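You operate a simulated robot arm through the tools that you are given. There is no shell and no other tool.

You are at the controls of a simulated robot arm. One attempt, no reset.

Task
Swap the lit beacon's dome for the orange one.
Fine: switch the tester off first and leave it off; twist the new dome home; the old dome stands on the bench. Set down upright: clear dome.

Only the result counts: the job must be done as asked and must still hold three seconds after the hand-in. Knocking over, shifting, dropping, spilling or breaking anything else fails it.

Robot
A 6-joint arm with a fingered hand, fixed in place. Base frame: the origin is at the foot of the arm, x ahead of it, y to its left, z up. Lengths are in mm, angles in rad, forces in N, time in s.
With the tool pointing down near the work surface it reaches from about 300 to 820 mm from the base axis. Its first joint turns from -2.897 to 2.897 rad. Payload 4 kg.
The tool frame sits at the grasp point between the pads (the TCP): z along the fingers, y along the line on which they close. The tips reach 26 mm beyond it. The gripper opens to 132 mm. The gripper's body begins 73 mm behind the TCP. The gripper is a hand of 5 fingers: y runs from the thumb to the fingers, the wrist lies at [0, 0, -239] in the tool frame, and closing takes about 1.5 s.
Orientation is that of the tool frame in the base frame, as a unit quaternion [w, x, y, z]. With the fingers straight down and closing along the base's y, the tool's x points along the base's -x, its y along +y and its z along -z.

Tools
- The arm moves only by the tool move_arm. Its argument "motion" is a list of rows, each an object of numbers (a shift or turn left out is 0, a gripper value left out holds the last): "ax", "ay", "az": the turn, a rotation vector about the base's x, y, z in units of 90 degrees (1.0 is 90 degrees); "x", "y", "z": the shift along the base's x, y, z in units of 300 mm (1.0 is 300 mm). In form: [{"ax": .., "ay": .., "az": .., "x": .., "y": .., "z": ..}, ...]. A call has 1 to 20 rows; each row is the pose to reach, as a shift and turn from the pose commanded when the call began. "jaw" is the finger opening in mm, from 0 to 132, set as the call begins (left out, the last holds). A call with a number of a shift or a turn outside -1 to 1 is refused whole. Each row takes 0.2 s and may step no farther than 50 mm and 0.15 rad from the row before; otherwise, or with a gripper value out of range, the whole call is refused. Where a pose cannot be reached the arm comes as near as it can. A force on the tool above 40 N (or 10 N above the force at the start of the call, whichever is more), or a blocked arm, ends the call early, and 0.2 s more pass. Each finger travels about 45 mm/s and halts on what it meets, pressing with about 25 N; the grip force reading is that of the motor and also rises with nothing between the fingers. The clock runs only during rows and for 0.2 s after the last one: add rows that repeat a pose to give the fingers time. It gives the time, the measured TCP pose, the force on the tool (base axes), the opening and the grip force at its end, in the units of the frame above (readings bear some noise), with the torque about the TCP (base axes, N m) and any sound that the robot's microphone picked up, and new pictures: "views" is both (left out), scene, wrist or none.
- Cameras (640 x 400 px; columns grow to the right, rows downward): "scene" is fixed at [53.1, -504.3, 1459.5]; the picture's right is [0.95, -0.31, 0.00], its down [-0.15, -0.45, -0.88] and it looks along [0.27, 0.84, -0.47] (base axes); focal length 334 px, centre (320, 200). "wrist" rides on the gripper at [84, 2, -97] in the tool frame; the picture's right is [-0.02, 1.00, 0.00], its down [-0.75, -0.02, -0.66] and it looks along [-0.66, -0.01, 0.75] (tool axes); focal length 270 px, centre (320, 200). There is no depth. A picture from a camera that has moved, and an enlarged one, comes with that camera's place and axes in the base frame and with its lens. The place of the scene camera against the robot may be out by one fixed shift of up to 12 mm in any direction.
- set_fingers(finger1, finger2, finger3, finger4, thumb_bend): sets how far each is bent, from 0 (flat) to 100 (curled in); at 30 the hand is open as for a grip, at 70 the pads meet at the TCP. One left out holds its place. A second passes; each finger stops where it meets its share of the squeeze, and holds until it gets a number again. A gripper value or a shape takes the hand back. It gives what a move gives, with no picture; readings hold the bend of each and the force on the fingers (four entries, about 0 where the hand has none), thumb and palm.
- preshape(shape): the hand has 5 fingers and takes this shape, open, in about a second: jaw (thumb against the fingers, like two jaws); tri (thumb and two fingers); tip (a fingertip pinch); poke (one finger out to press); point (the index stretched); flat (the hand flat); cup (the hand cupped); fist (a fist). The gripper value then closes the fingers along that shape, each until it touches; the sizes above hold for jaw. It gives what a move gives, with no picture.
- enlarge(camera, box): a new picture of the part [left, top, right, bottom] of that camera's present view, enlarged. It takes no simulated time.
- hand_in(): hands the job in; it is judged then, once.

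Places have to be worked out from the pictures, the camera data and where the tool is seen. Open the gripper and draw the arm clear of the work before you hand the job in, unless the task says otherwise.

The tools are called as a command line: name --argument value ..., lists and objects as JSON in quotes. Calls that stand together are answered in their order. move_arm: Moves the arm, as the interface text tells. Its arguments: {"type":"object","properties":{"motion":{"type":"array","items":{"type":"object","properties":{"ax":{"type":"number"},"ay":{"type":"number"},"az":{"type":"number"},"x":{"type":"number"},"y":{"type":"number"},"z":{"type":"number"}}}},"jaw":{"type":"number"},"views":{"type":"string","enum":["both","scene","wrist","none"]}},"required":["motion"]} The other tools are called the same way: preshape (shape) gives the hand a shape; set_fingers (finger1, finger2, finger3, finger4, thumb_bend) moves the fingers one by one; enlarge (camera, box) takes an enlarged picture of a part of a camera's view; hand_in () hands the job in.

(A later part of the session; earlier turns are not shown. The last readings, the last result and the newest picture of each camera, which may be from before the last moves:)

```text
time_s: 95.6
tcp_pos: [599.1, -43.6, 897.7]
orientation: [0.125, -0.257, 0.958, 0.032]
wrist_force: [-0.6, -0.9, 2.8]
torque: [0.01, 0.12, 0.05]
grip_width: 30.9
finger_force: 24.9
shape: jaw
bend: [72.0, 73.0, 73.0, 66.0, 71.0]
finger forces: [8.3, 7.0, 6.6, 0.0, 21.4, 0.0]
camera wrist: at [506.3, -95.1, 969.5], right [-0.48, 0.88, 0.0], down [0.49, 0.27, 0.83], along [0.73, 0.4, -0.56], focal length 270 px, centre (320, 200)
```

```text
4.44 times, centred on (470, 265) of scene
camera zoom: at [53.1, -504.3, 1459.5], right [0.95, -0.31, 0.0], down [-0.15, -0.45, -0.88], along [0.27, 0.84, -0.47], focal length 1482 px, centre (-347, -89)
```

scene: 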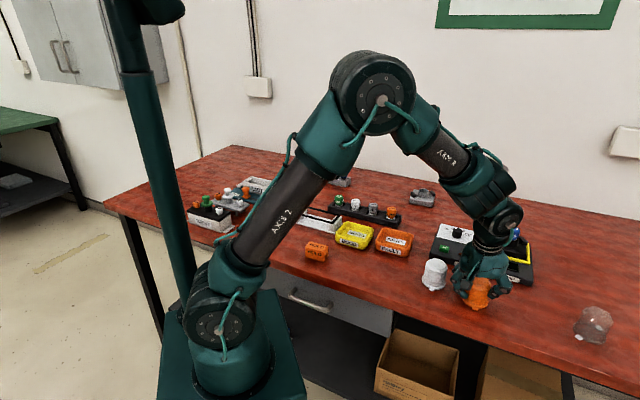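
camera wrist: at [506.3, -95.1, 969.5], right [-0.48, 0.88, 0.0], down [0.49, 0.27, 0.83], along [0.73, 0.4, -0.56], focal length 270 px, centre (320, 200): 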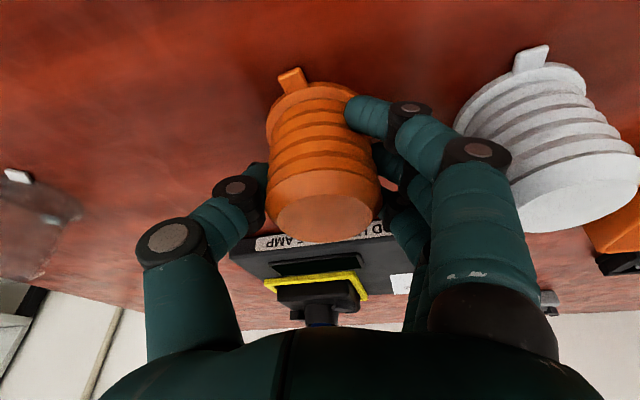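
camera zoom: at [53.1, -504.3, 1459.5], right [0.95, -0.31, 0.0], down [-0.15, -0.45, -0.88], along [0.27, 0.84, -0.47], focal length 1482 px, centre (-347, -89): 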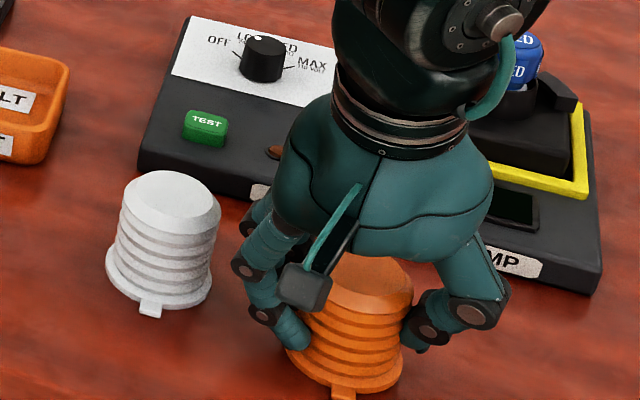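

The orange dome is held by thumb and three fingers (21 N vs 22 N). I'll lift it straight up.

move_arm --motion '[{"z": 0.04}, {"z": 0.1}, {"z": 0.2}, {"z": 0.3}, {"z": 0.4}, {"z": 0.4}]' --views "both"

enlarge --camera "wrist" --box '[200, 40, 500, 260]'

enlarge --camera "scene" --box '[410, 130, 550, 250]'

```text
time_s: 97.0
tcp_pos: [599.3, -42.4, 1018.3]
orientation: [0.126, -0.256, 0.958, 0.033]
wrist_force: [0.5, -0.4, 0.0]
torque: [0.01, 0.04, 0.02]
grip_width: 30.5
finger_force: 24.9
shape: jaw
bend: [72.0, 73.0, 73.0, 66.0, 71.0]
finger forces: [7.2, 7.7, 7.3, 0.0, 20.7, 0.0]
camera wrist: at [505.4, -96.0, 1090.3], right [-0.48, 0.88, 0.0], down [0.49, 0.27, 0.83], along [0.73, 0.4, -0.56], focal length 270 px, centre (320, 200)
```

scene: 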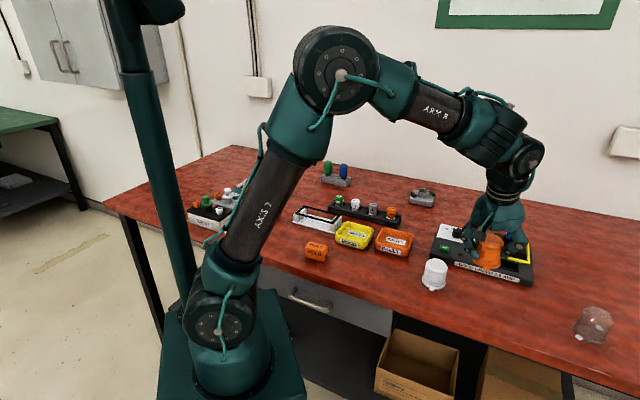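
wrist: 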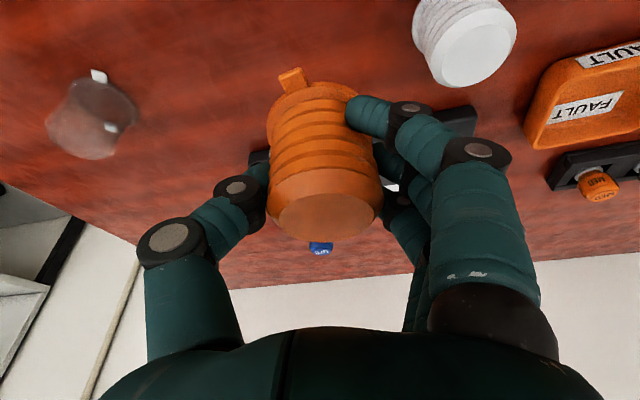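

```text
1.82 times, centred on (350, 150) of wrist
camera zoom: at [505.4, -96.0, 1090.3], right [-0.48, 0.88, 0.0], down [0.49, 0.27, 0.83], along [0.73, 0.4, -0.56], focal length 491 px, centre (266, 291)
```

zoom: 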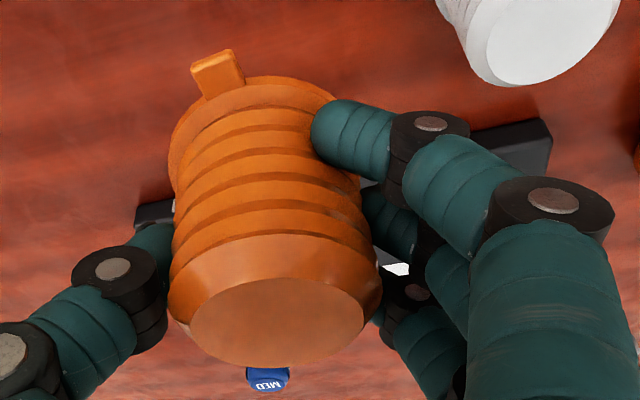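

```text
3.33 times, centred on (480, 190) of scene
camera zoom: at [53.1, -504.3, 1459.5], right [0.95, -0.31, 0.0], down [-0.15, -0.45, -0.88], along [0.27, 0.84, -0.47], focal length 1112 px, centre (-213, 233)
```

zoom: 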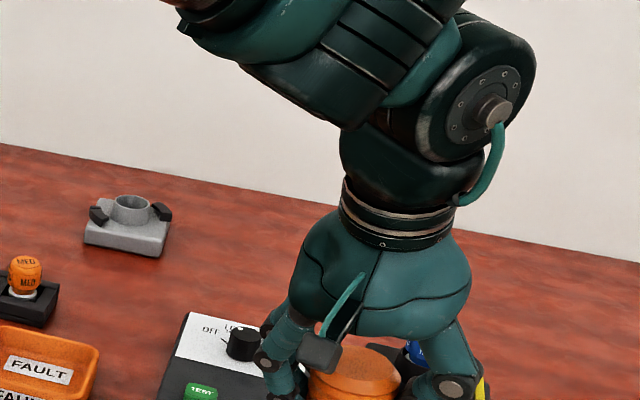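

Lift is clean, the dome hasn't shifted in the hand, and the white and clear domes are undisturbed. I'll carry it toward the beacon at z≈1030, turning to yaw 10° (lug ≈213°, inside the socket's open window).

move_arm --motion '[{"x": 0.13, "y": 0.075, "z": 0.02, "az": -0.05}, {"x": 0.26, "y": 0.15, "z": 0.04, "az": -0.1}, {"x": 0.39, "y": 0.225, "z": 0.04, "az": -0.15}, {"x": 0.5, "y": 0.29, "z": 0.04, "az": -0.2}, {"x": 0.57, "y": 0.325, "z": 0.04, "az": -0.221}, {"x": 0.57, "y": 0.325, "z": 0.04, "az": -0.221}]' --views "both"

enlarge --camera "wrist" --box '[200, 20, 440, 260]'

enlarge --camera "scene" --box '[450, 150, 560, 270]'

```text
time_s: 98.4
tcp_pos: [771.0, 55.5, 1031.3]
orientation: [0.13, -0.086, 0.988, 0.01]
wrist_force: [0.4, -0.3, -1.4]
torque: [0.0, 0.03, 0.05]
grip_width: 30.5
finger_force: 25.7
shape: jaw
bend: [72.0, 73.0, 73.0, 66.0, 71.0]
finger forces: [7.1, 7.6, 7.3, 0.0, 20.5, 0.0]
camera wrist: at [665.7, 37.4, 1103.8], right [-0.15, 0.99, 0.0], down [0.55, 0.08, 0.83], along [0.82, 0.13, -0.56], focal length 270 px, centre (320, 200)
```

scene: 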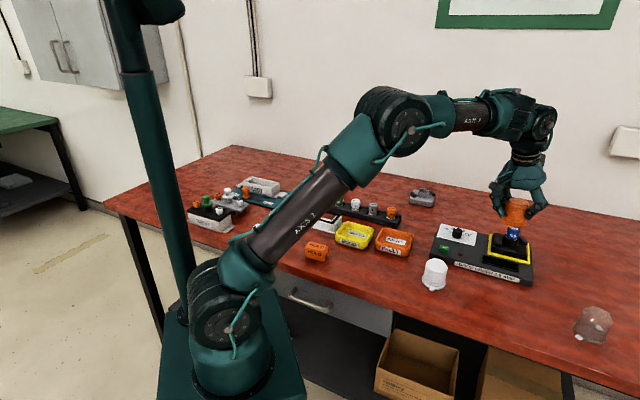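
wrist: 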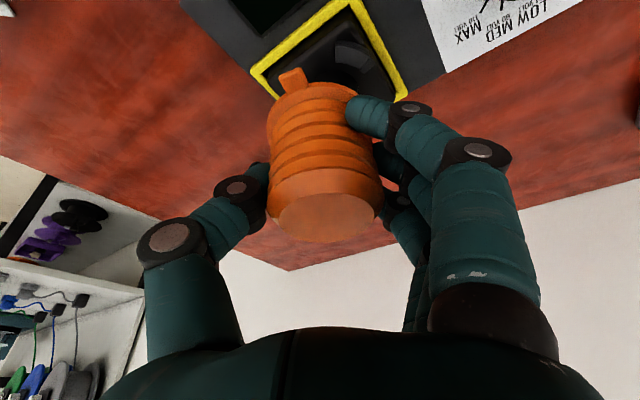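

```text
1.67 times, centred on (320, 140) of wrist
camera zoom: at [665.7, 37.4, 1103.8], right [-0.15, 0.99, 0.0], down [0.55, 0.08, 0.83], along [0.82, 0.13, -0.56], focal length 450 px, centre (320, 300)
```

zoom: 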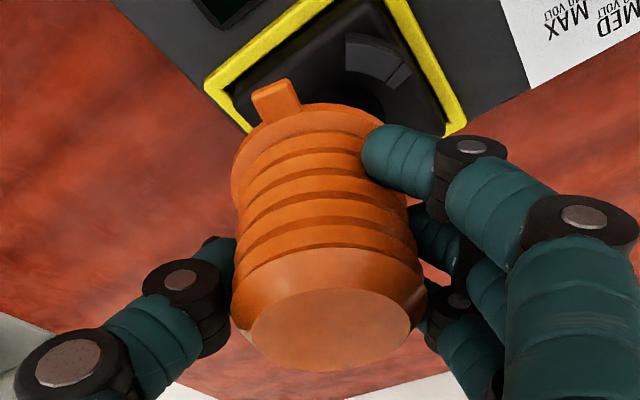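

```text
3.33 times, centred on (505, 210) of scene
camera zoom: at [53.1, -504.3, 1459.5], right [0.95, -0.31, 0.0], down [-0.15, -0.45, -0.88], along [0.27, 0.84, -0.47], focal length 1112 px, centre (-297, 167)
```

zoom: 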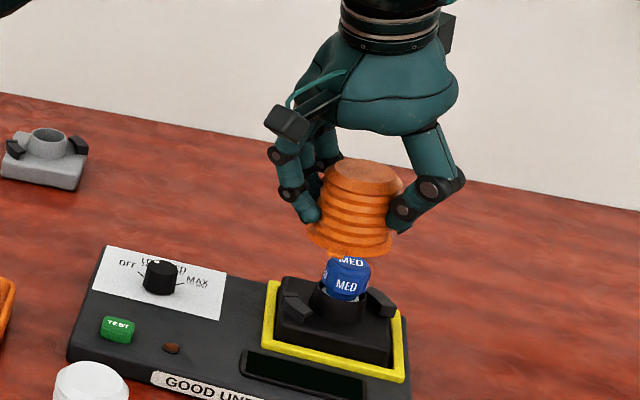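

The dome is held upright, and both bulb and socket are in view. I'll move over the beacon axis, staying above the bulb, then check alignment in both views.

move_arm --motion '[{"x": 0.045, "y": 0.018}, {"x": 0.09, "y": 0.036}, {"x": 0.133, "y": 0.052}, {"x": 0.133, "y": 0.052}, {"x": 0.133, "y": 0.052}]' --views "both"

enlarge --camera "wrist" --box '[200, 20, 440, 260]'

enlarge --camera "scene" --box '[470, 180, 560, 270]'

```text
time_s: 99.6
tcp_pos: [810.9, 70.2, 1030.7]
orientation: [0.13, -0.088, 0.988, 0.011]
wrist_force: [-0.2, 0.9, -1.0]
torque: [-0.04, 0.0, -0.02]
grip_width: 30.4
finger_force: 25.4
shape: jaw
bend: [72.0, 73.0, 73.0, 66.0, 71.0]
finger forces: [7.0, 7.7, 7.2, 0.0, 20.6, 0.0]
camera wrist: at [705.5, 52.1, 1103.1], right [-0.16, 0.99, 0.0], down [0.55, 0.08, 0.83], along [0.82, 0.13, -0.56], focal length 270 px, centre (320, 200)
```

scene: 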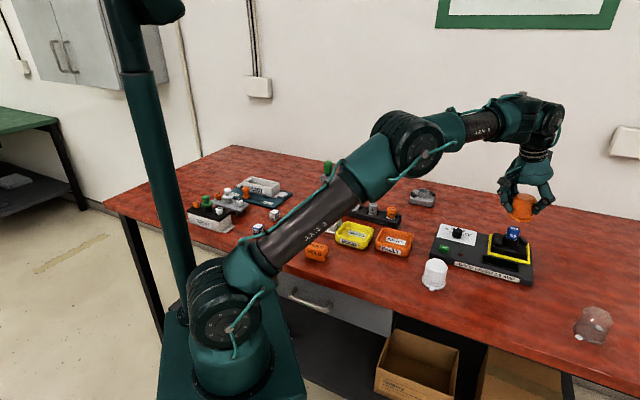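
wrist: 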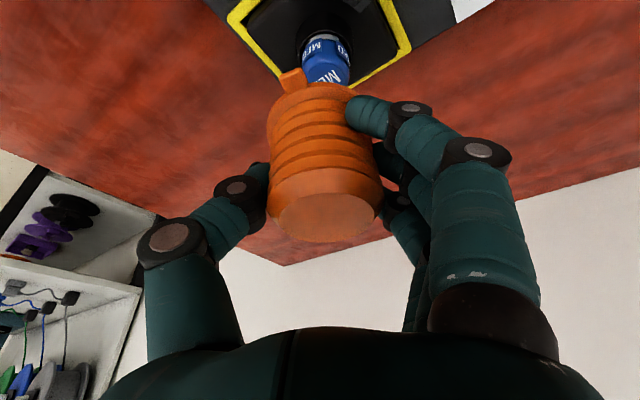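

```text
1.67 times, centred on (320, 140) of wrist
camera zoom: at [705.5, 52.1, 1103.1], right [-0.16, 0.99, 0.0], down [0.55, 0.08, 0.83], along [0.82, 0.13, -0.56], focal length 450 px, centre (320, 300)
```

zoom: 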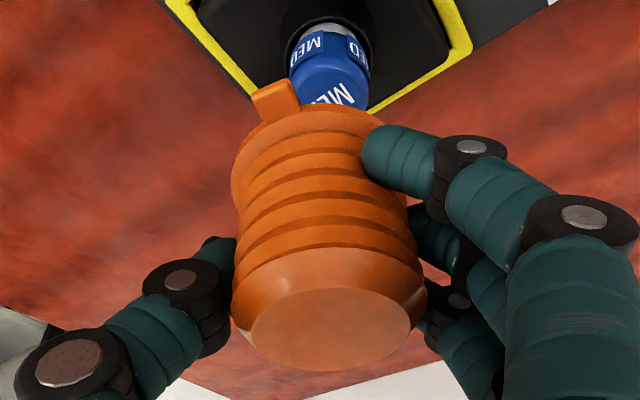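

```text
4.44 times, centred on (515, 225) of scene
camera zoom: at [53.1, -504.3, 1459.5], right [0.95, -0.31, 0.0], down [-0.15, -0.45, -0.88], along [0.27, 0.84, -0.47], focal length 1482 px, centre (-547, 89)
```

zoom: 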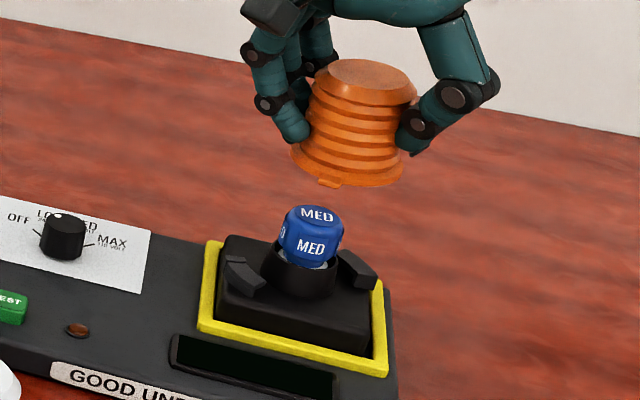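

Reached without a flag. I'll zoom in to measure the dome's tilt and its lateral offset relative to the bulb axis.

enlarge --camera "scene" --box '[500, 185, 545, 245]'

enlarge --camera "wrist" --box '[250, 20, 400, 130]'

```text
6.67 times, centred on (522, 215) of scene
camera zoom: at [53.1, -504.3, 1459.5], right [0.95, -0.31, 0.0], down [-0.15, -0.45, -0.88], along [0.27, 0.84, -0.47], focal length 2223 px, centre (-1030, 100)
```

zoom: 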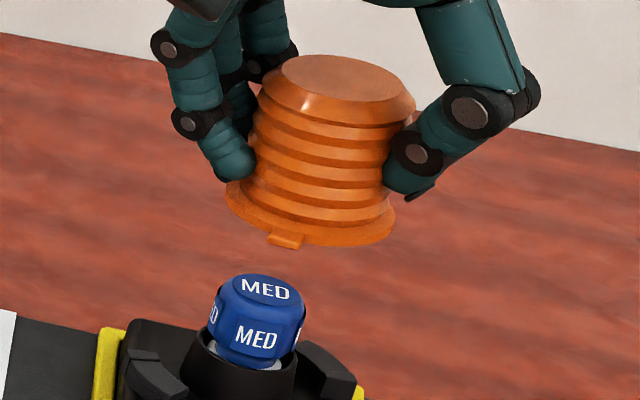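

```text
3.64 times, centred on (325, 75) of wrist
camera zoom: at [705.5, 52.1, 1103.1], right [-0.16, 0.99, 0.0], down [0.55, 0.08, 0.83], along [0.82, 0.13, -0.56], focal length 983 px, centre (302, 654)
```

zoom: 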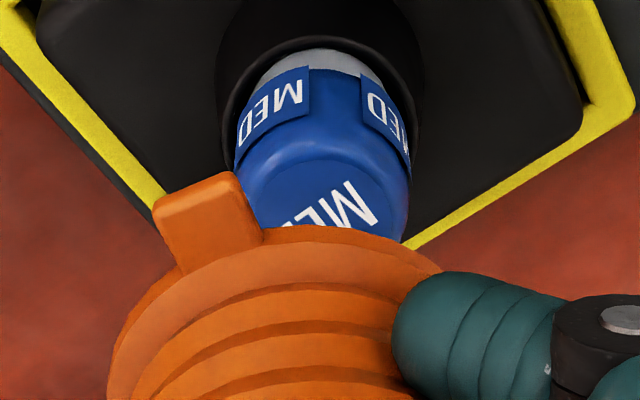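

The dome hangs upright (matching the bulb's own axis within about 1–2°). Estimates put it a few mm too far outward, so I'll shift ~2.5 mm inward and +1.5 mm in y, and lower to just above the bulb to compare directly.

move_arm --motion '[{"x": -0.004, "y": 0.003, "z": -0.04}, {"x": -0.008, "y": 0.005, "z": -0.07}, {"x": -0.008, "y": 0.005, "z": -0.07}]' --views "both"

enlarge --camera "scene" --box '[490, 195, 535, 255]'

enlarge --camera "wrist" --box '[250, 20, 400, 130]'

```text
time_s: 100.4
tcp_pos: [807.7, 71.1, 1009.8]
orientation: [0.13, -0.087, 0.988, 0.011]
wrist_force: [0.0, 0.1, -0.4]
torque: [0.03, 0.0, -0.04]
grip_width: 30.7
finger_force: 25.3
shape: jaw
bend: [72.0, 73.0, 73.0, 66.0, 71.0]
finger forces: [7.1, 7.7, 7.4, 0.0, 20.5, 0.0]
camera wrist: at [702.3, 54.1, 1081.5], right [-0.16, 0.99, 0.0], down [0.55, 0.08, 0.83], along [0.82, 0.13, -0.56], focal length 270 px, centre (320, 200)
```

scene: 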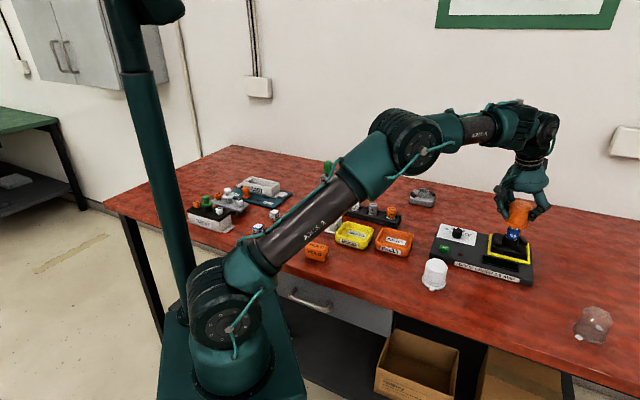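
wrist: 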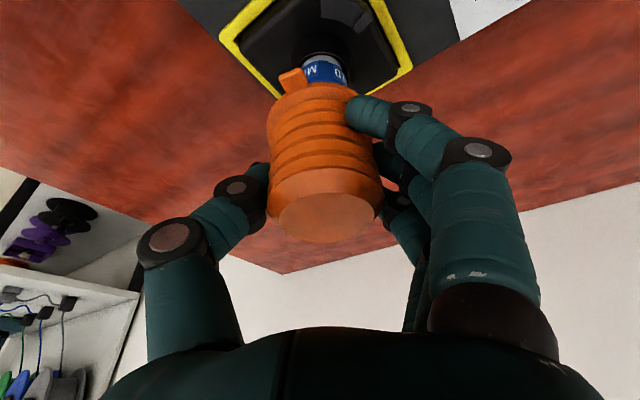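

```text
6.67 times, centred on (512, 225) of scene
camera zoom: at [53.1, -504.3, 1459.5], right [0.95, -0.31, 0.0], down [-0.15, -0.45, -0.88], along [0.27, 0.84, -0.47], focal length 2223 px, centre (-963, 33)
```

zoom: 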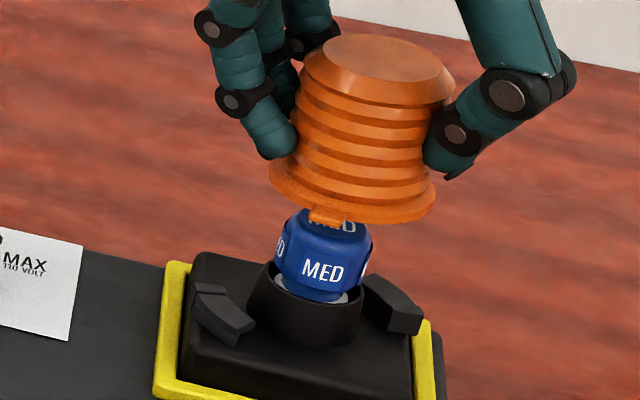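

```text
3.64 times, centred on (325, 75) of wrist
camera zoom: at [702.3, 54.1, 1081.5], right [-0.16, 0.99, 0.0], down [0.55, 0.08, 0.83], along [0.82, 0.13, -0.56], focal length 983 px, centre (302, 654)
```

zoom: 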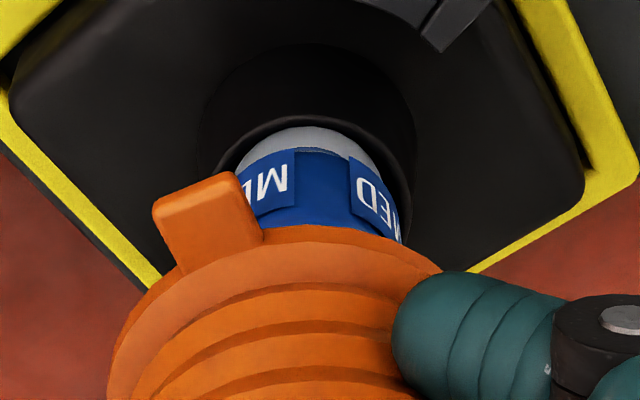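

Calibrating the scene camera on the LED puts the flange on the beacon axis to within a few mm. I'll lower over the bulb in steps, checking forces and the flange–collar alignment.

move_arm --motion '[{"z": -0.03}, {"z": -0.06}, {"z": -0.06}]' --views "none"

move_arm --motion '[{"z": -0.03}, {"z": -0.05}, {"z": -0.05}]' --views "both"

enlarge --camera "scene" --box '[490, 200, 535, 260]'

enlarge --camera "wrist" --box '[250, 20, 400, 130]'

```text
time_s: 101.2
tcp_pos: [806.8, 72.2, 990.6]
orientation: [0.129, -0.087, 0.988, 0.01]
wrist_force: [0.1, 0.6, -0.5]
torque: [0.0, 0.01, 0.02]
grip_width: 30.2
finger_force: 25.3
shape: jaw
bend: [72.0, 73.0, 73.0, 66.0, 71.0]
finger forces: [7.2, 7.6, 7.4, 0.1, 20.5, 0.1]
```

```text
time_s: 102.0
tcp_pos: [808.1, 72.1, 975.2]
orientation: [0.13, -0.087, 0.988, 0.01]
wrist_force: [0.1, -0.1, 0.0]
torque: [-0.02, 0.0, 0.01]
grip_width: 30.2
finger_force: 25.2
shape: jaw
bend: [72.0, 73.0, 73.0, 66.0, 71.0]
finger forces: [7.3, 7.6, 7.5, 0.0, 20.5, 0.0]
camera wrist: at [702.4, 53.6, 1047.3], right [-0.16, 0.99, 0.0], down [0.55, 0.08, 0.83], along [0.82, 0.13, -0.56], focal length 270 px, centre (320, 200)
```

scene: 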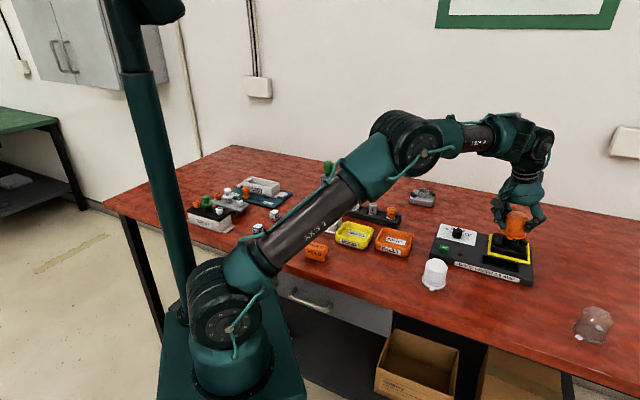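
wrist: 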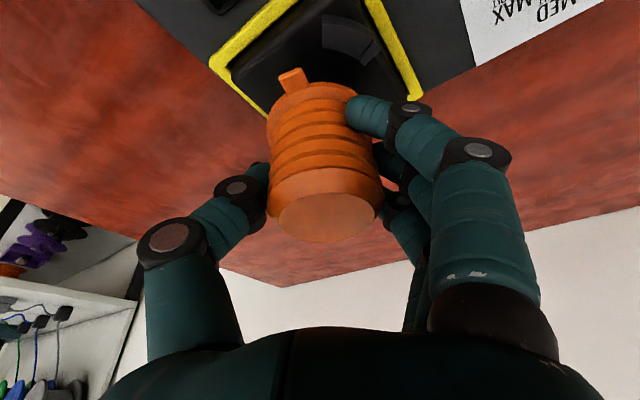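

```text
6.67 times, centred on (512, 230) of scene
camera zoom: at [53.1, -504.3, 1459.5], right [0.95, -0.31, 0.0], down [-0.15, -0.45, -0.88], along [0.27, 0.84, -0.47], focal length 2223 px, centre (-963, 0)
```

zoom: 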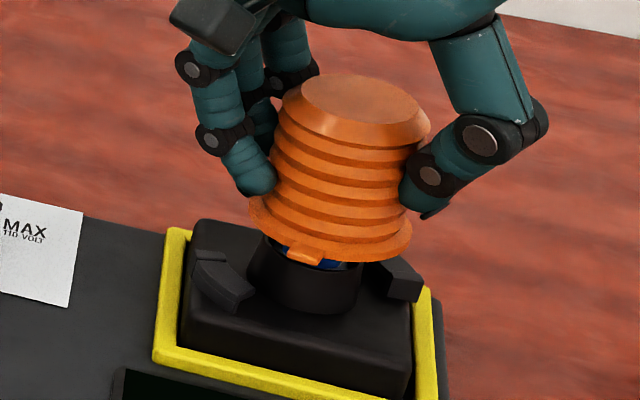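

```text
3.64 times, centred on (325, 75) of wrist
camera zoom: at [702.4, 53.6, 1047.3], right [-0.16, 0.99, 0.0], down [0.55, 0.08, 0.83], along [0.82, 0.13, -0.56], focal length 983 px, centre (302, 654)
```

zoom: 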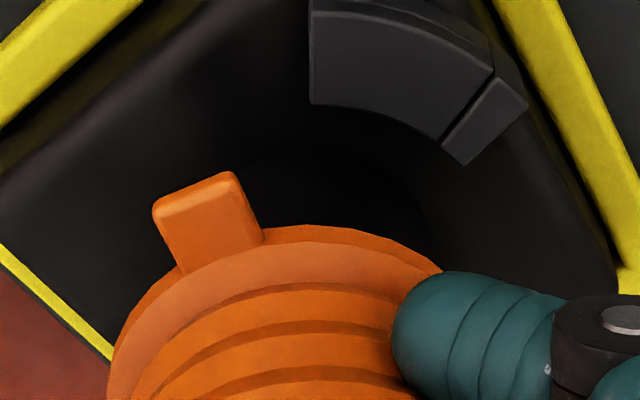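

No contact; dome is around the bulb and the flange is centred on the collar within about 3 mm. I'll nudge 2 mm outward and lower in small steps, watching force for the collar and seat.

move_arm --motion '[{"x": 0.007, "z": -0.02}, {"x": 0.007, "z": -0.04}, {"x": 0.007, "z": -0.04}]' --views "none"

move_arm --motion '[{"z": -0.013}, {"z": -0.02}, {"z": -0.02}]' --views "both"

enlarge --camera "scene" --box '[490, 205, 535, 265]'

enlarge --camera "wrist" --box '[250, 20, 400, 130]'

```text
time_s: 102.8
tcp_pos: [811.6, 71.0, 962.1]
orientation: [0.13, -0.087, 0.988, 0.011]
wrist_force: [0.7, 0.4, -0.2]
torque: [0.01, -0.03, 0.02]
grip_width: 30.2
finger_force: 25.3
shape: jaw
bend: [72.0, 73.0, 73.0, 66.0, 71.0]
finger forces: [7.3, 7.7, 7.4, 0.0, 20.5, 0.0]
```

```text
time_s: 103.6
tcp_pos: [810.4, 71.7, 957.5]
orientation: [0.13, -0.087, 0.988, 0.011]
wrist_force: [-0.1, 0.4, -0.8]
torque: [-0.02, 0.03, 0.02]
grip_width: 30.5
finger_force: 25.1
shape: jaw
bend: [72.0, 73.0, 73.0, 66.0, 71.0]
finger forces: [7.2, 7.8, 7.4, 0.1, 20.5, 0.0]
camera wrist: at [705.0, 54.2, 1028.9], right [-0.16, 0.99, 0.0], down [0.55, 0.08, 0.83], along [0.82, 0.13, -0.56], focal length 270 px, centre (320, 200)
```

scene: 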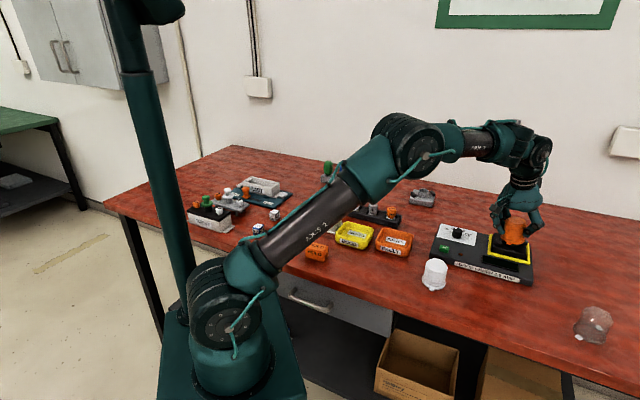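
wrist: 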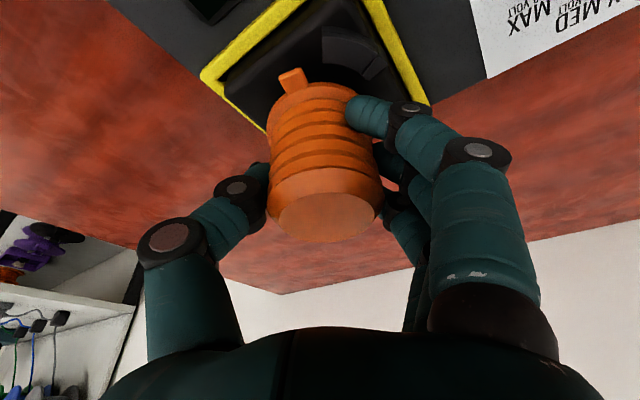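

```text
6.67 times, centred on (512, 235) of scene
camera zoom: at [53.1, -504.3, 1459.5], right [0.95, -0.31, 0.0], down [-0.15, -0.45, -0.88], along [0.27, 0.84, -0.47], focal length 2223 px, centre (-963, -33)
```

zoom: 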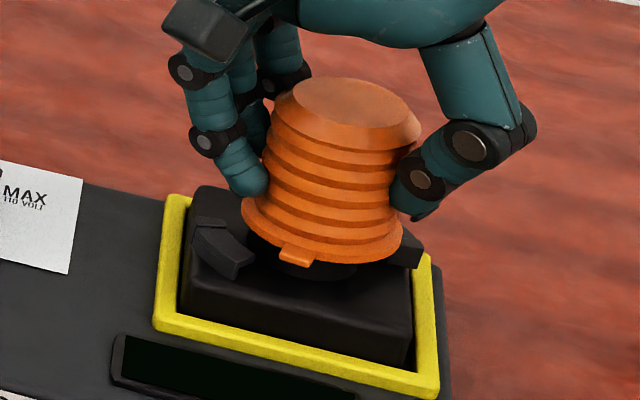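

```text
3.64 times, centred on (325, 75) of wrist
camera zoom: at [705.0, 54.2, 1028.9], right [-0.16, 0.99, 0.0], down [0.55, 0.08, 0.83], along [0.82, 0.13, -0.56], focal length 983 px, centre (302, 654)
```

zoom: 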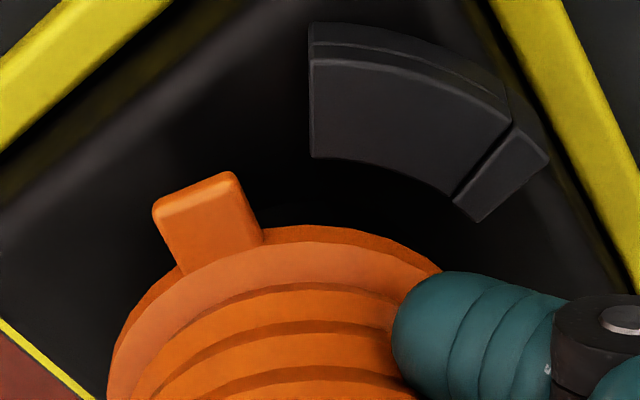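

Still free at 957.5 and centred within ~2 mm; the lug is clear of the hook's open end. Lowering further.

move_arm --motion '[{"z": -0.01}, {"z": -0.02}, {"z": -0.02}]' --views "none"

move_arm --motion '[{"z": -0.007}, {"z": -0.013}, {"z": -0.013}]' --views "none"

```text
time_s: 104.4
tcp_pos: [810.9, 72.2, 951.4]
orientation: [0.13, -0.088, 0.988, 0.011]
wrist_force: [-1.2, -0.3, 1.4]
torque: [-0.04, 0.09, -0.02]
grip_width: 30.3
finger_force: 25.1
shape: jaw
bend: [72.0, 73.0, 73.0, 66.0, 71.0]
finger forces: [8.2, 7.9, 7.4, 0.0, 20.7, 0.1]
```

```text
time_s: 105.2
tcp_pos: [811.0, 73.0, 948.8]
orientation: [0.13, -0.088, 0.988, 0.01]
wrist_force: [-4.9, -1.0, 12.6]
torque: [-0.16, 0.03, 0.01]
grip_width: 30.9
finger_force: 24.9
shape: jaw
bend: [72.0, 73.0, 73.0, 66.0, 72.0]
finger forces: [8.4, 9.4, 8.0, 0.0, 24.7, 0.0]
```

Contact began early (12.6 N up with -4.9 N in x), suggesting the dome wall rides on the collar because it's slightly too far outward. I'll lift 3 mm, shift 2.5 mm inward and try again.

move_arm --motion '[{"z": 0.013}, {"z": 0.013, "x": -0.008}, {"z": 0.013, "x": -0.008}]' --views "none"

move_arm --motion '[{"z": -0.007}, {"z": -0.013}, {"z": -0.013}]' --views "none"

```text
time_s: 106.0
tcp_pos: [808.3, 72.3, 952.4]
orientation: [0.131, -0.087, 0.988, 0.011]
wrist_force: [-0.8, 0.0, -0.1]
torque: [0.0, -0.01, 0.0]
grip_width: 30.7
finger_force: 25.4
shape: jaw
bend: [72.0, 73.0, 73.0, 66.0, 72.0]
finger forces: [8.0, 8.3, 8.1, 0.0, 22.3, 0.1]
```

```text
time_s: 106.8
tcp_pos: [807.3, 71.8, 949.6]
orientation: [0.131, -0.087, 0.988, 0.01]
wrist_force: [0.2, -0.4, -0.6]
torque: [0.01, 0.0, -0.01]
grip_width: 30.6
finger_force: 24.4
shape: jaw
bend: [72.0, 73.0, 73.0, 66.0, 72.0]
finger forces: [7.9, 8.5, 8.3, 0.0, 22.3, 0.0]
```

No contact now, so that shift was right. I'll continue down in ~2 mm steps to the seat (~944).

move_arm --motion '[{"z": -0.007}, {"z": -0.007}]' --views "none"

move_arm --motion '[{"z": -0.006}, {"z": -0.006}]' --views "both"

enlarge --camera "scene" --box '[490, 205, 535, 265]'

enlarge --camera "wrist" --box '[250, 20, 400, 130]'

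```text
time_s: 107.4
tcp_pos: [808.5, 72.3, 946.4]
orientation: [0.13, -0.088, 0.988, 0.011]
wrist_force: [0.5, -0.4, -0.8]
torque: [0.01, 0.04, 0.02]
grip_width: 30.6
finger_force: 25.6
shape: jaw
bend: [72.0, 73.0, 73.0, 66.0, 72.0]
finger forces: [7.9, 8.3, 8.1, 0.1, 22.2, 0.0]
```

```text
time_s: 108.0
tcp_pos: [809.4, 70.9, 945.7]
orientation: [0.13, -0.087, 0.988, 0.011]
wrist_force: [-0.2, -0.3, 4.4]
torque: [0.06, 0.18, 0.04]
grip_width: 30.7
finger_force: 24.8
shape: jaw
bend: [72.0, 73.0, 73.0, 66.0, 72.0]
finger forces: [10.2, 7.8, 10.2, 0.1, 22.4, 0.1]
camera wrist: at [703.0, 53.6, 1016.3], right [-0.16, 0.99, 0.0], down [0.55, 0.08, 0.83], along [0.82, 0.13, -0.56], focal length 270 px, centre (320, 200)
```

scene: 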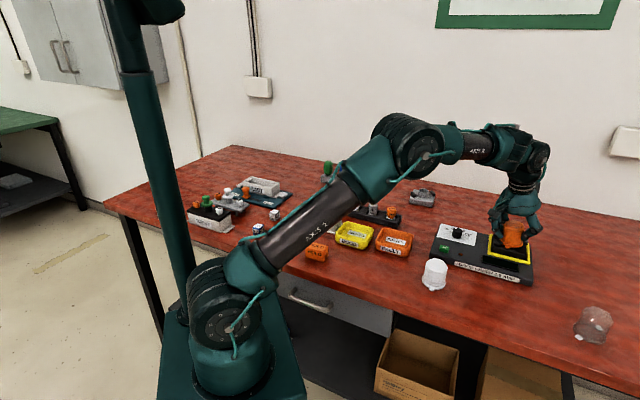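
wrist: 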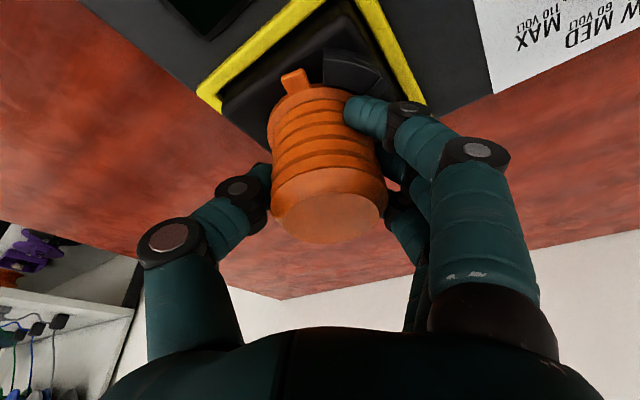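

```text
6.67 times, centred on (512, 235) of scene
camera zoom: at [53.1, -504.3, 1459.5], right [0.95, -0.31, 0.0], down [-0.15, -0.45, -0.88], along [0.27, 0.84, -0.47], focal length 2223 px, centre (-963, -33)
```

zoom: 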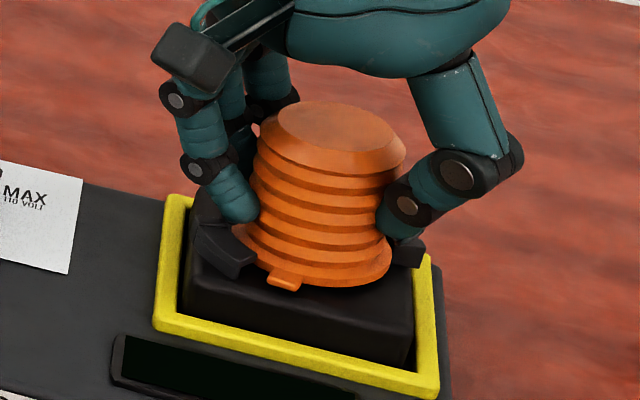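

```text
3.64 times, centred on (325, 75) of wrist
camera zoom: at [703.0, 53.6, 1016.3], right [-0.16, 0.99, 0.0], down [0.55, 0.08, 0.83], along [0.82, 0.13, -0.56], focal length 983 px, centre (302, 654)
```

zoom: 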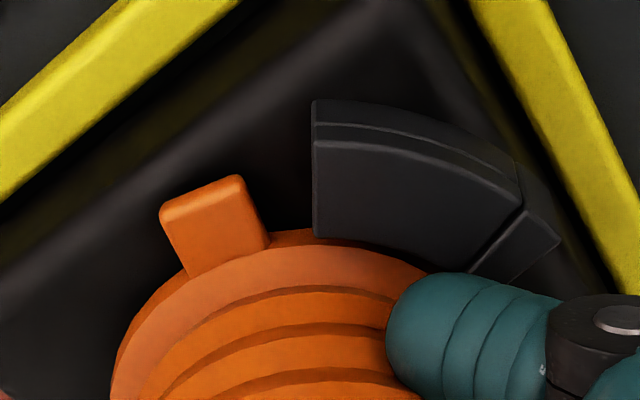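

Contact force appears at ≈945, the expected seat height, with the lug right beside the hook's opening. I'll press slightly more to confirm it's seated.

move_arm --motion '[{"z": -0.005}, {"z": -0.005}]' --views "none"

enlarge --camera "wrist" --box '[270, 50, 380, 130]'

enlarge --camera "scene" --box '[500, 225, 530, 258]'

```text
time_s: 108.6
tcp_pos: [807.6, 72.6, 943.4]
orientation: [0.131, -0.087, 0.987, 0.01]
wrist_force: [1.7, -1.7, 13.1]
torque: [0.14, 0.27, 0.06]
grip_width: 30.6
finger_force: 24.6
shape: jaw
bend: [73.0, 73.0, 73.0, 66.0, 72.0]
finger forces: [14.4, 6.8, 10.8, 0.1, 25.5, 0.1]
```

```text
5.00 times, centred on (325, 90) of wrist
camera zoom: at [703.0, 54.0, 1015.1], right [-0.16, 0.99, 0.0], down [0.55, 0.08, 0.83], along [0.82, 0.13, -0.56], focal length 1351 px, centre (295, 750)
```

zoom: 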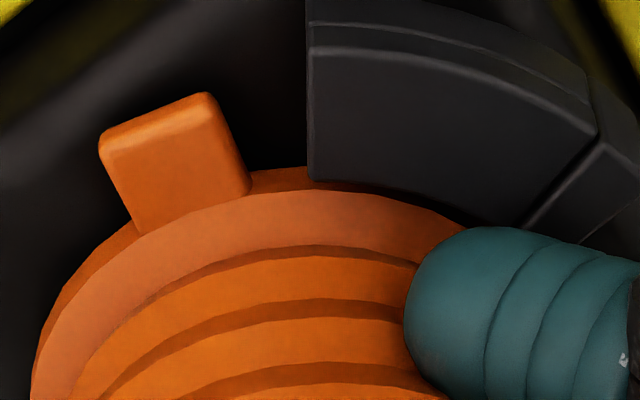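

```text
12.12 times, centred on (515, 242) of scene
camera zoom: at [53.1, -504.3, 1459.5], right [0.95, -0.31, 0.0], down [-0.15, -0.45, -0.88], along [0.27, 0.84, -0.47], focal length 4042 px, centre (-2044, -303)
```

zoom: 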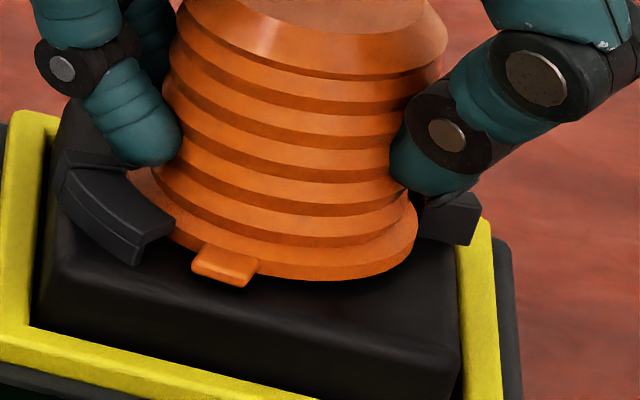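

The load (13 N) acts on the near side and finger 1's force rose, so its tip is probably resting on the hook's stop. I'll raise slightly, turn 12° clockwise to bring that finger off the hook (lug still short of the opening), and press down again.

move_arm --motion '[{"z": 0.01}, {"z": 0.01, "az": -0.07}, {"z": 0.01, "az": -0.133}, {"z": 0.01, "az": -0.133}]' --views "wrist"

enlarge --camera "wrist" --box '[250, 40, 400, 150]'

```text
time_s: 109.6
tcp_pos: [808.1, 70.9, 945.1]
orientation: [0.13, 0.016, 0.991, -0.003]
wrist_force: [0.6, 1.1, -0.2]
torque: [0.1, 0.06, 0.02]
grip_width: 30.3
finger_force: 25.2
shape: jaw
bend: [72.0, 73.0, 73.0, 66.0, 72.0]
finger forces: [9.7, 8.3, 10.4, 0.0, 20.8, 0.1]
camera wrist: at [701.1, 76.4, 1016.9], right [0.05, 1.0, 0.0], down [0.56, -0.03, 0.83], along [0.83, -0.04, -0.56], focal length 270 px, centre (320, 200)
```

wrist: 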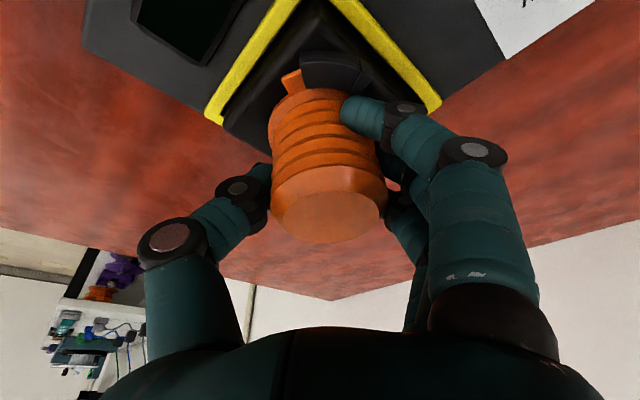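

```text
3.64 times, centred on (325, 95) of wrist
camera zoom: at [701.1, 76.4, 1016.9], right [0.05, 1.0, 0.0], down [0.56, -0.03, 0.83], along [0.83, -0.04, -0.56], focal length 983 px, centre (302, 582)
```

zoom: 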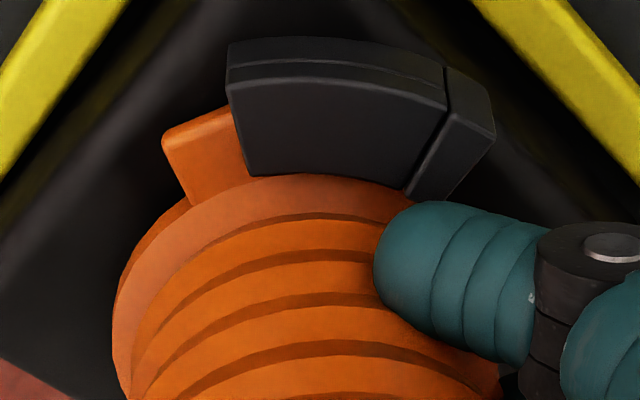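

The lug's leading edge is now tucking under the hook with no resistance. I'll press down ~2 mm, then continue the clockwise twist.

move_arm --motion '[{"z": -0.007}, {"z": -0.007}]' --views "none"

move_arm --motion '[{"az": -0.06}, {"az": -0.12}, {"az": -0.16}, {"az": -0.16}]' --views "both"

enlarge --camera "wrist" --box '[250, 40, 400, 150]'

enlarge --camera "scene" --box '[495, 220, 535, 260]'

```text
time_s: 110.2
tcp_pos: [808.8, 72.0, 945.0]
orientation: [0.132, 0.016, 0.991, -0.003]
wrist_force: [-1.9, 1.7, 7.1]
torque: [0.25, 0.22, 0.08]
grip_width: 30.4
finger_force: 25.6
shape: jaw
bend: [73.0, 73.0, 73.0, 66.0, 72.0]
finger forces: [13.1, 7.9, 10.8, 0.0, 21.8, 0.1]
```

```text
time_s: 111.2
tcp_pos: [806.5, 73.5, 944.3]
orientation: [0.128, 0.14, 0.982, -0.02]
wrist_force: [-25.4, 15.3, 13.6]
torque: [0.71, 1.25, 2.03]
grip_width: 30.9
finger_force: 25.0
shape: jaw
bend: [74.0, 73.0, 73.0, 66.0, 71.0]
finger forces: [55.7, 15.5, 9.7, 0.1, 38.4, 0.0]
camera wrist: at [704.6, 103.9, 1015.6], right [0.3, 0.95, 0.0], down [0.53, -0.17, 0.83], along [0.79, -0.24, -0.56], focal length 270 px, centre (320, 200)
```

scene: 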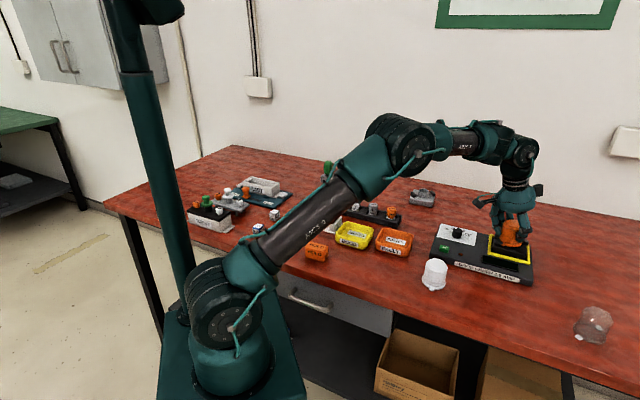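
wrist: 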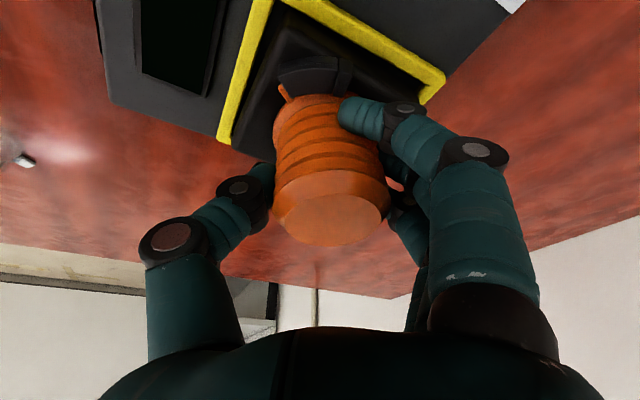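

```text
3.64 times, centred on (325, 95) of wrist
camera zoom: at [704.6, 103.9, 1015.6], right [0.3, 0.95, 0.0], down [0.53, -0.17, 0.83], along [0.79, -0.24, -0.56], focal length 983 px, centre (302, 582)
```

zoom: 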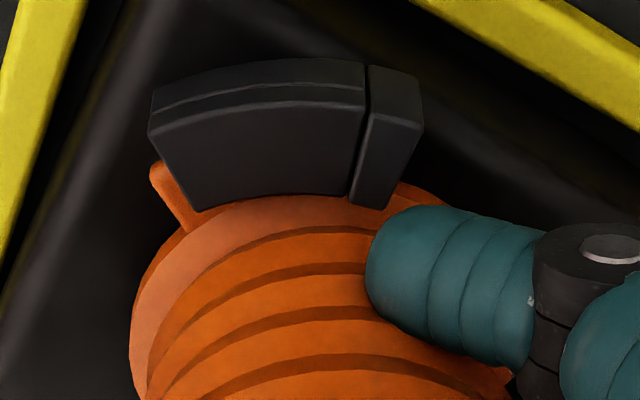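

```text
10.00 times, centred on (515, 240) of scene
camera zoom: at [53.1, -504.3, 1459.5], right [0.95, -0.31, 0.0], down [-0.15, -0.45, -0.88], along [0.27, 0.84, -0.47], focal length 3335 px, centre (-1630, -200)
```

zoom: 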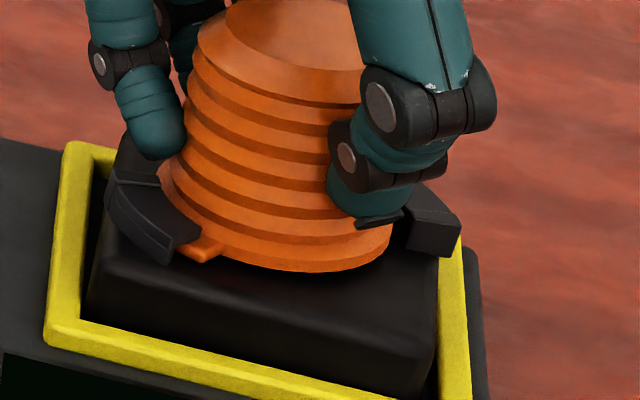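

Resistance built up (25 N sideways, 2 N·m): the hand's rotation centre is off from the dome's axis by a few mm. I'll stop turning and relieve the side load by shifting along the reaction direction, easing the downward press.

move_arm --motion '[{"x": -0.002, "y": 0.0015, "z": 0.002}, {"x": -0.004, "y": 0.003, "z": 0.004}, {"x": -0.004, "y": 0.003, "z": 0.004}]' --views "none"

```text
time_s: 112.0
tcp_pos: [805.4, 74.2, 945.0]
orientation: [0.129, 0.14, 0.982, -0.02]
wrist_force: [-10.2, 13.4, 2.5]
torque: [0.65, 0.64, 1.61]
grip_width: 30.6
finger_force: 24.8
shape: jaw
bend: [74.0, 73.0, 72.0, 66.0, 71.0]
finger forces: [37.4, 15.0, 10.2, 0.2, 32.2, 0.1]
```

Side force is dropping. I'll shift a little more the same way, mostly +y.

move_arm --motion '[{"x": -0.001, "y": 0.0025}, {"x": -0.002, "y": 0.005}, {"x": -0.002, "y": 0.005}]' --views "wrist"

enlarge --camera "wrist" --box '[250, 40, 400, 150]'

enlarge --camera "scene" --box '[495, 220, 535, 260]'

```text
time_s: 112.8
tcp_pos: [805.5, 72.5, 946.3]
orientation: [0.13, 0.142, 0.981, -0.02]
wrist_force: [-0.8, 1.6, 0.9]
torque: [0.2, 0.14, 1.1]
grip_width: 29.9
finger_force: 25.0
shape: jaw
bend: [73.0, 73.0, 73.0, 66.0, 71.0]
finger forces: [19.2, 12.3, 8.4, 0.0, 30.6, 0.0]
camera wrist: at [703.9, 104.2, 1017.1], right [0.3, 0.95, 0.0], down [0.53, -0.17, 0.83], along [0.79, -0.25, -0.56], focal length 270 px, centre (320, 200)
```

wrist: 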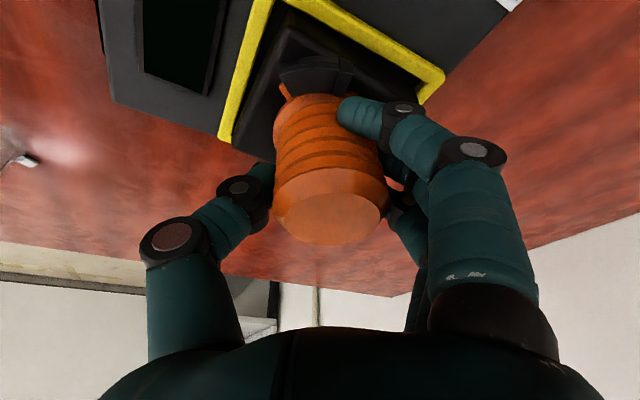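

```text
3.64 times, centred on (325, 95) of wrist
camera zoom: at [703.9, 104.2, 1017.1], right [0.3, 0.95, 0.0], down [0.53, -0.17, 0.83], along [0.79, -0.25, -0.56], focal length 983 px, centre (302, 582)
```

zoom: 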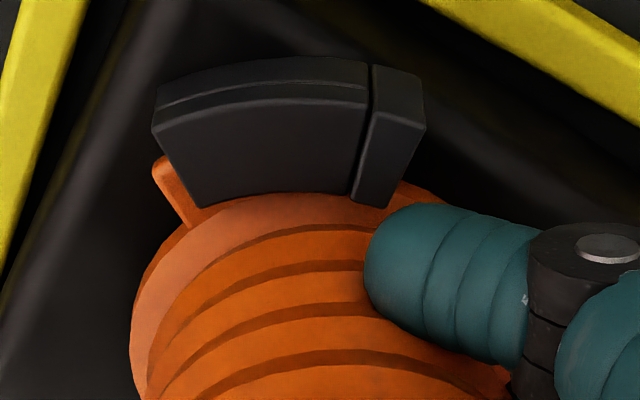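

```text
10.00 times, centred on (515, 240) of scene
camera zoom: at [53.1, -504.3, 1459.5], right [0.95, -0.31, 0.0], down [-0.15, -0.45, -0.88], along [0.27, 0.84, -0.47], focal length 3335 px, centre (-1630, -200)
```

zoom: 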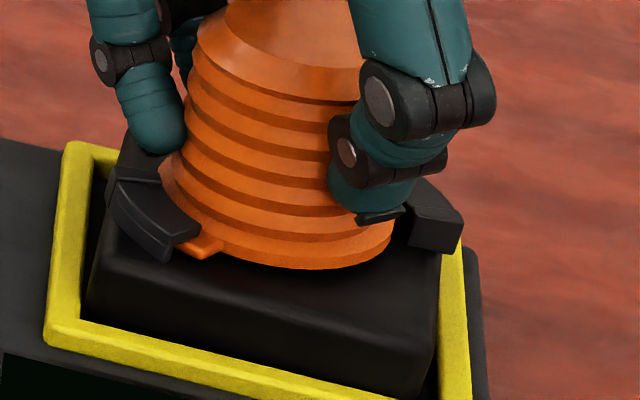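

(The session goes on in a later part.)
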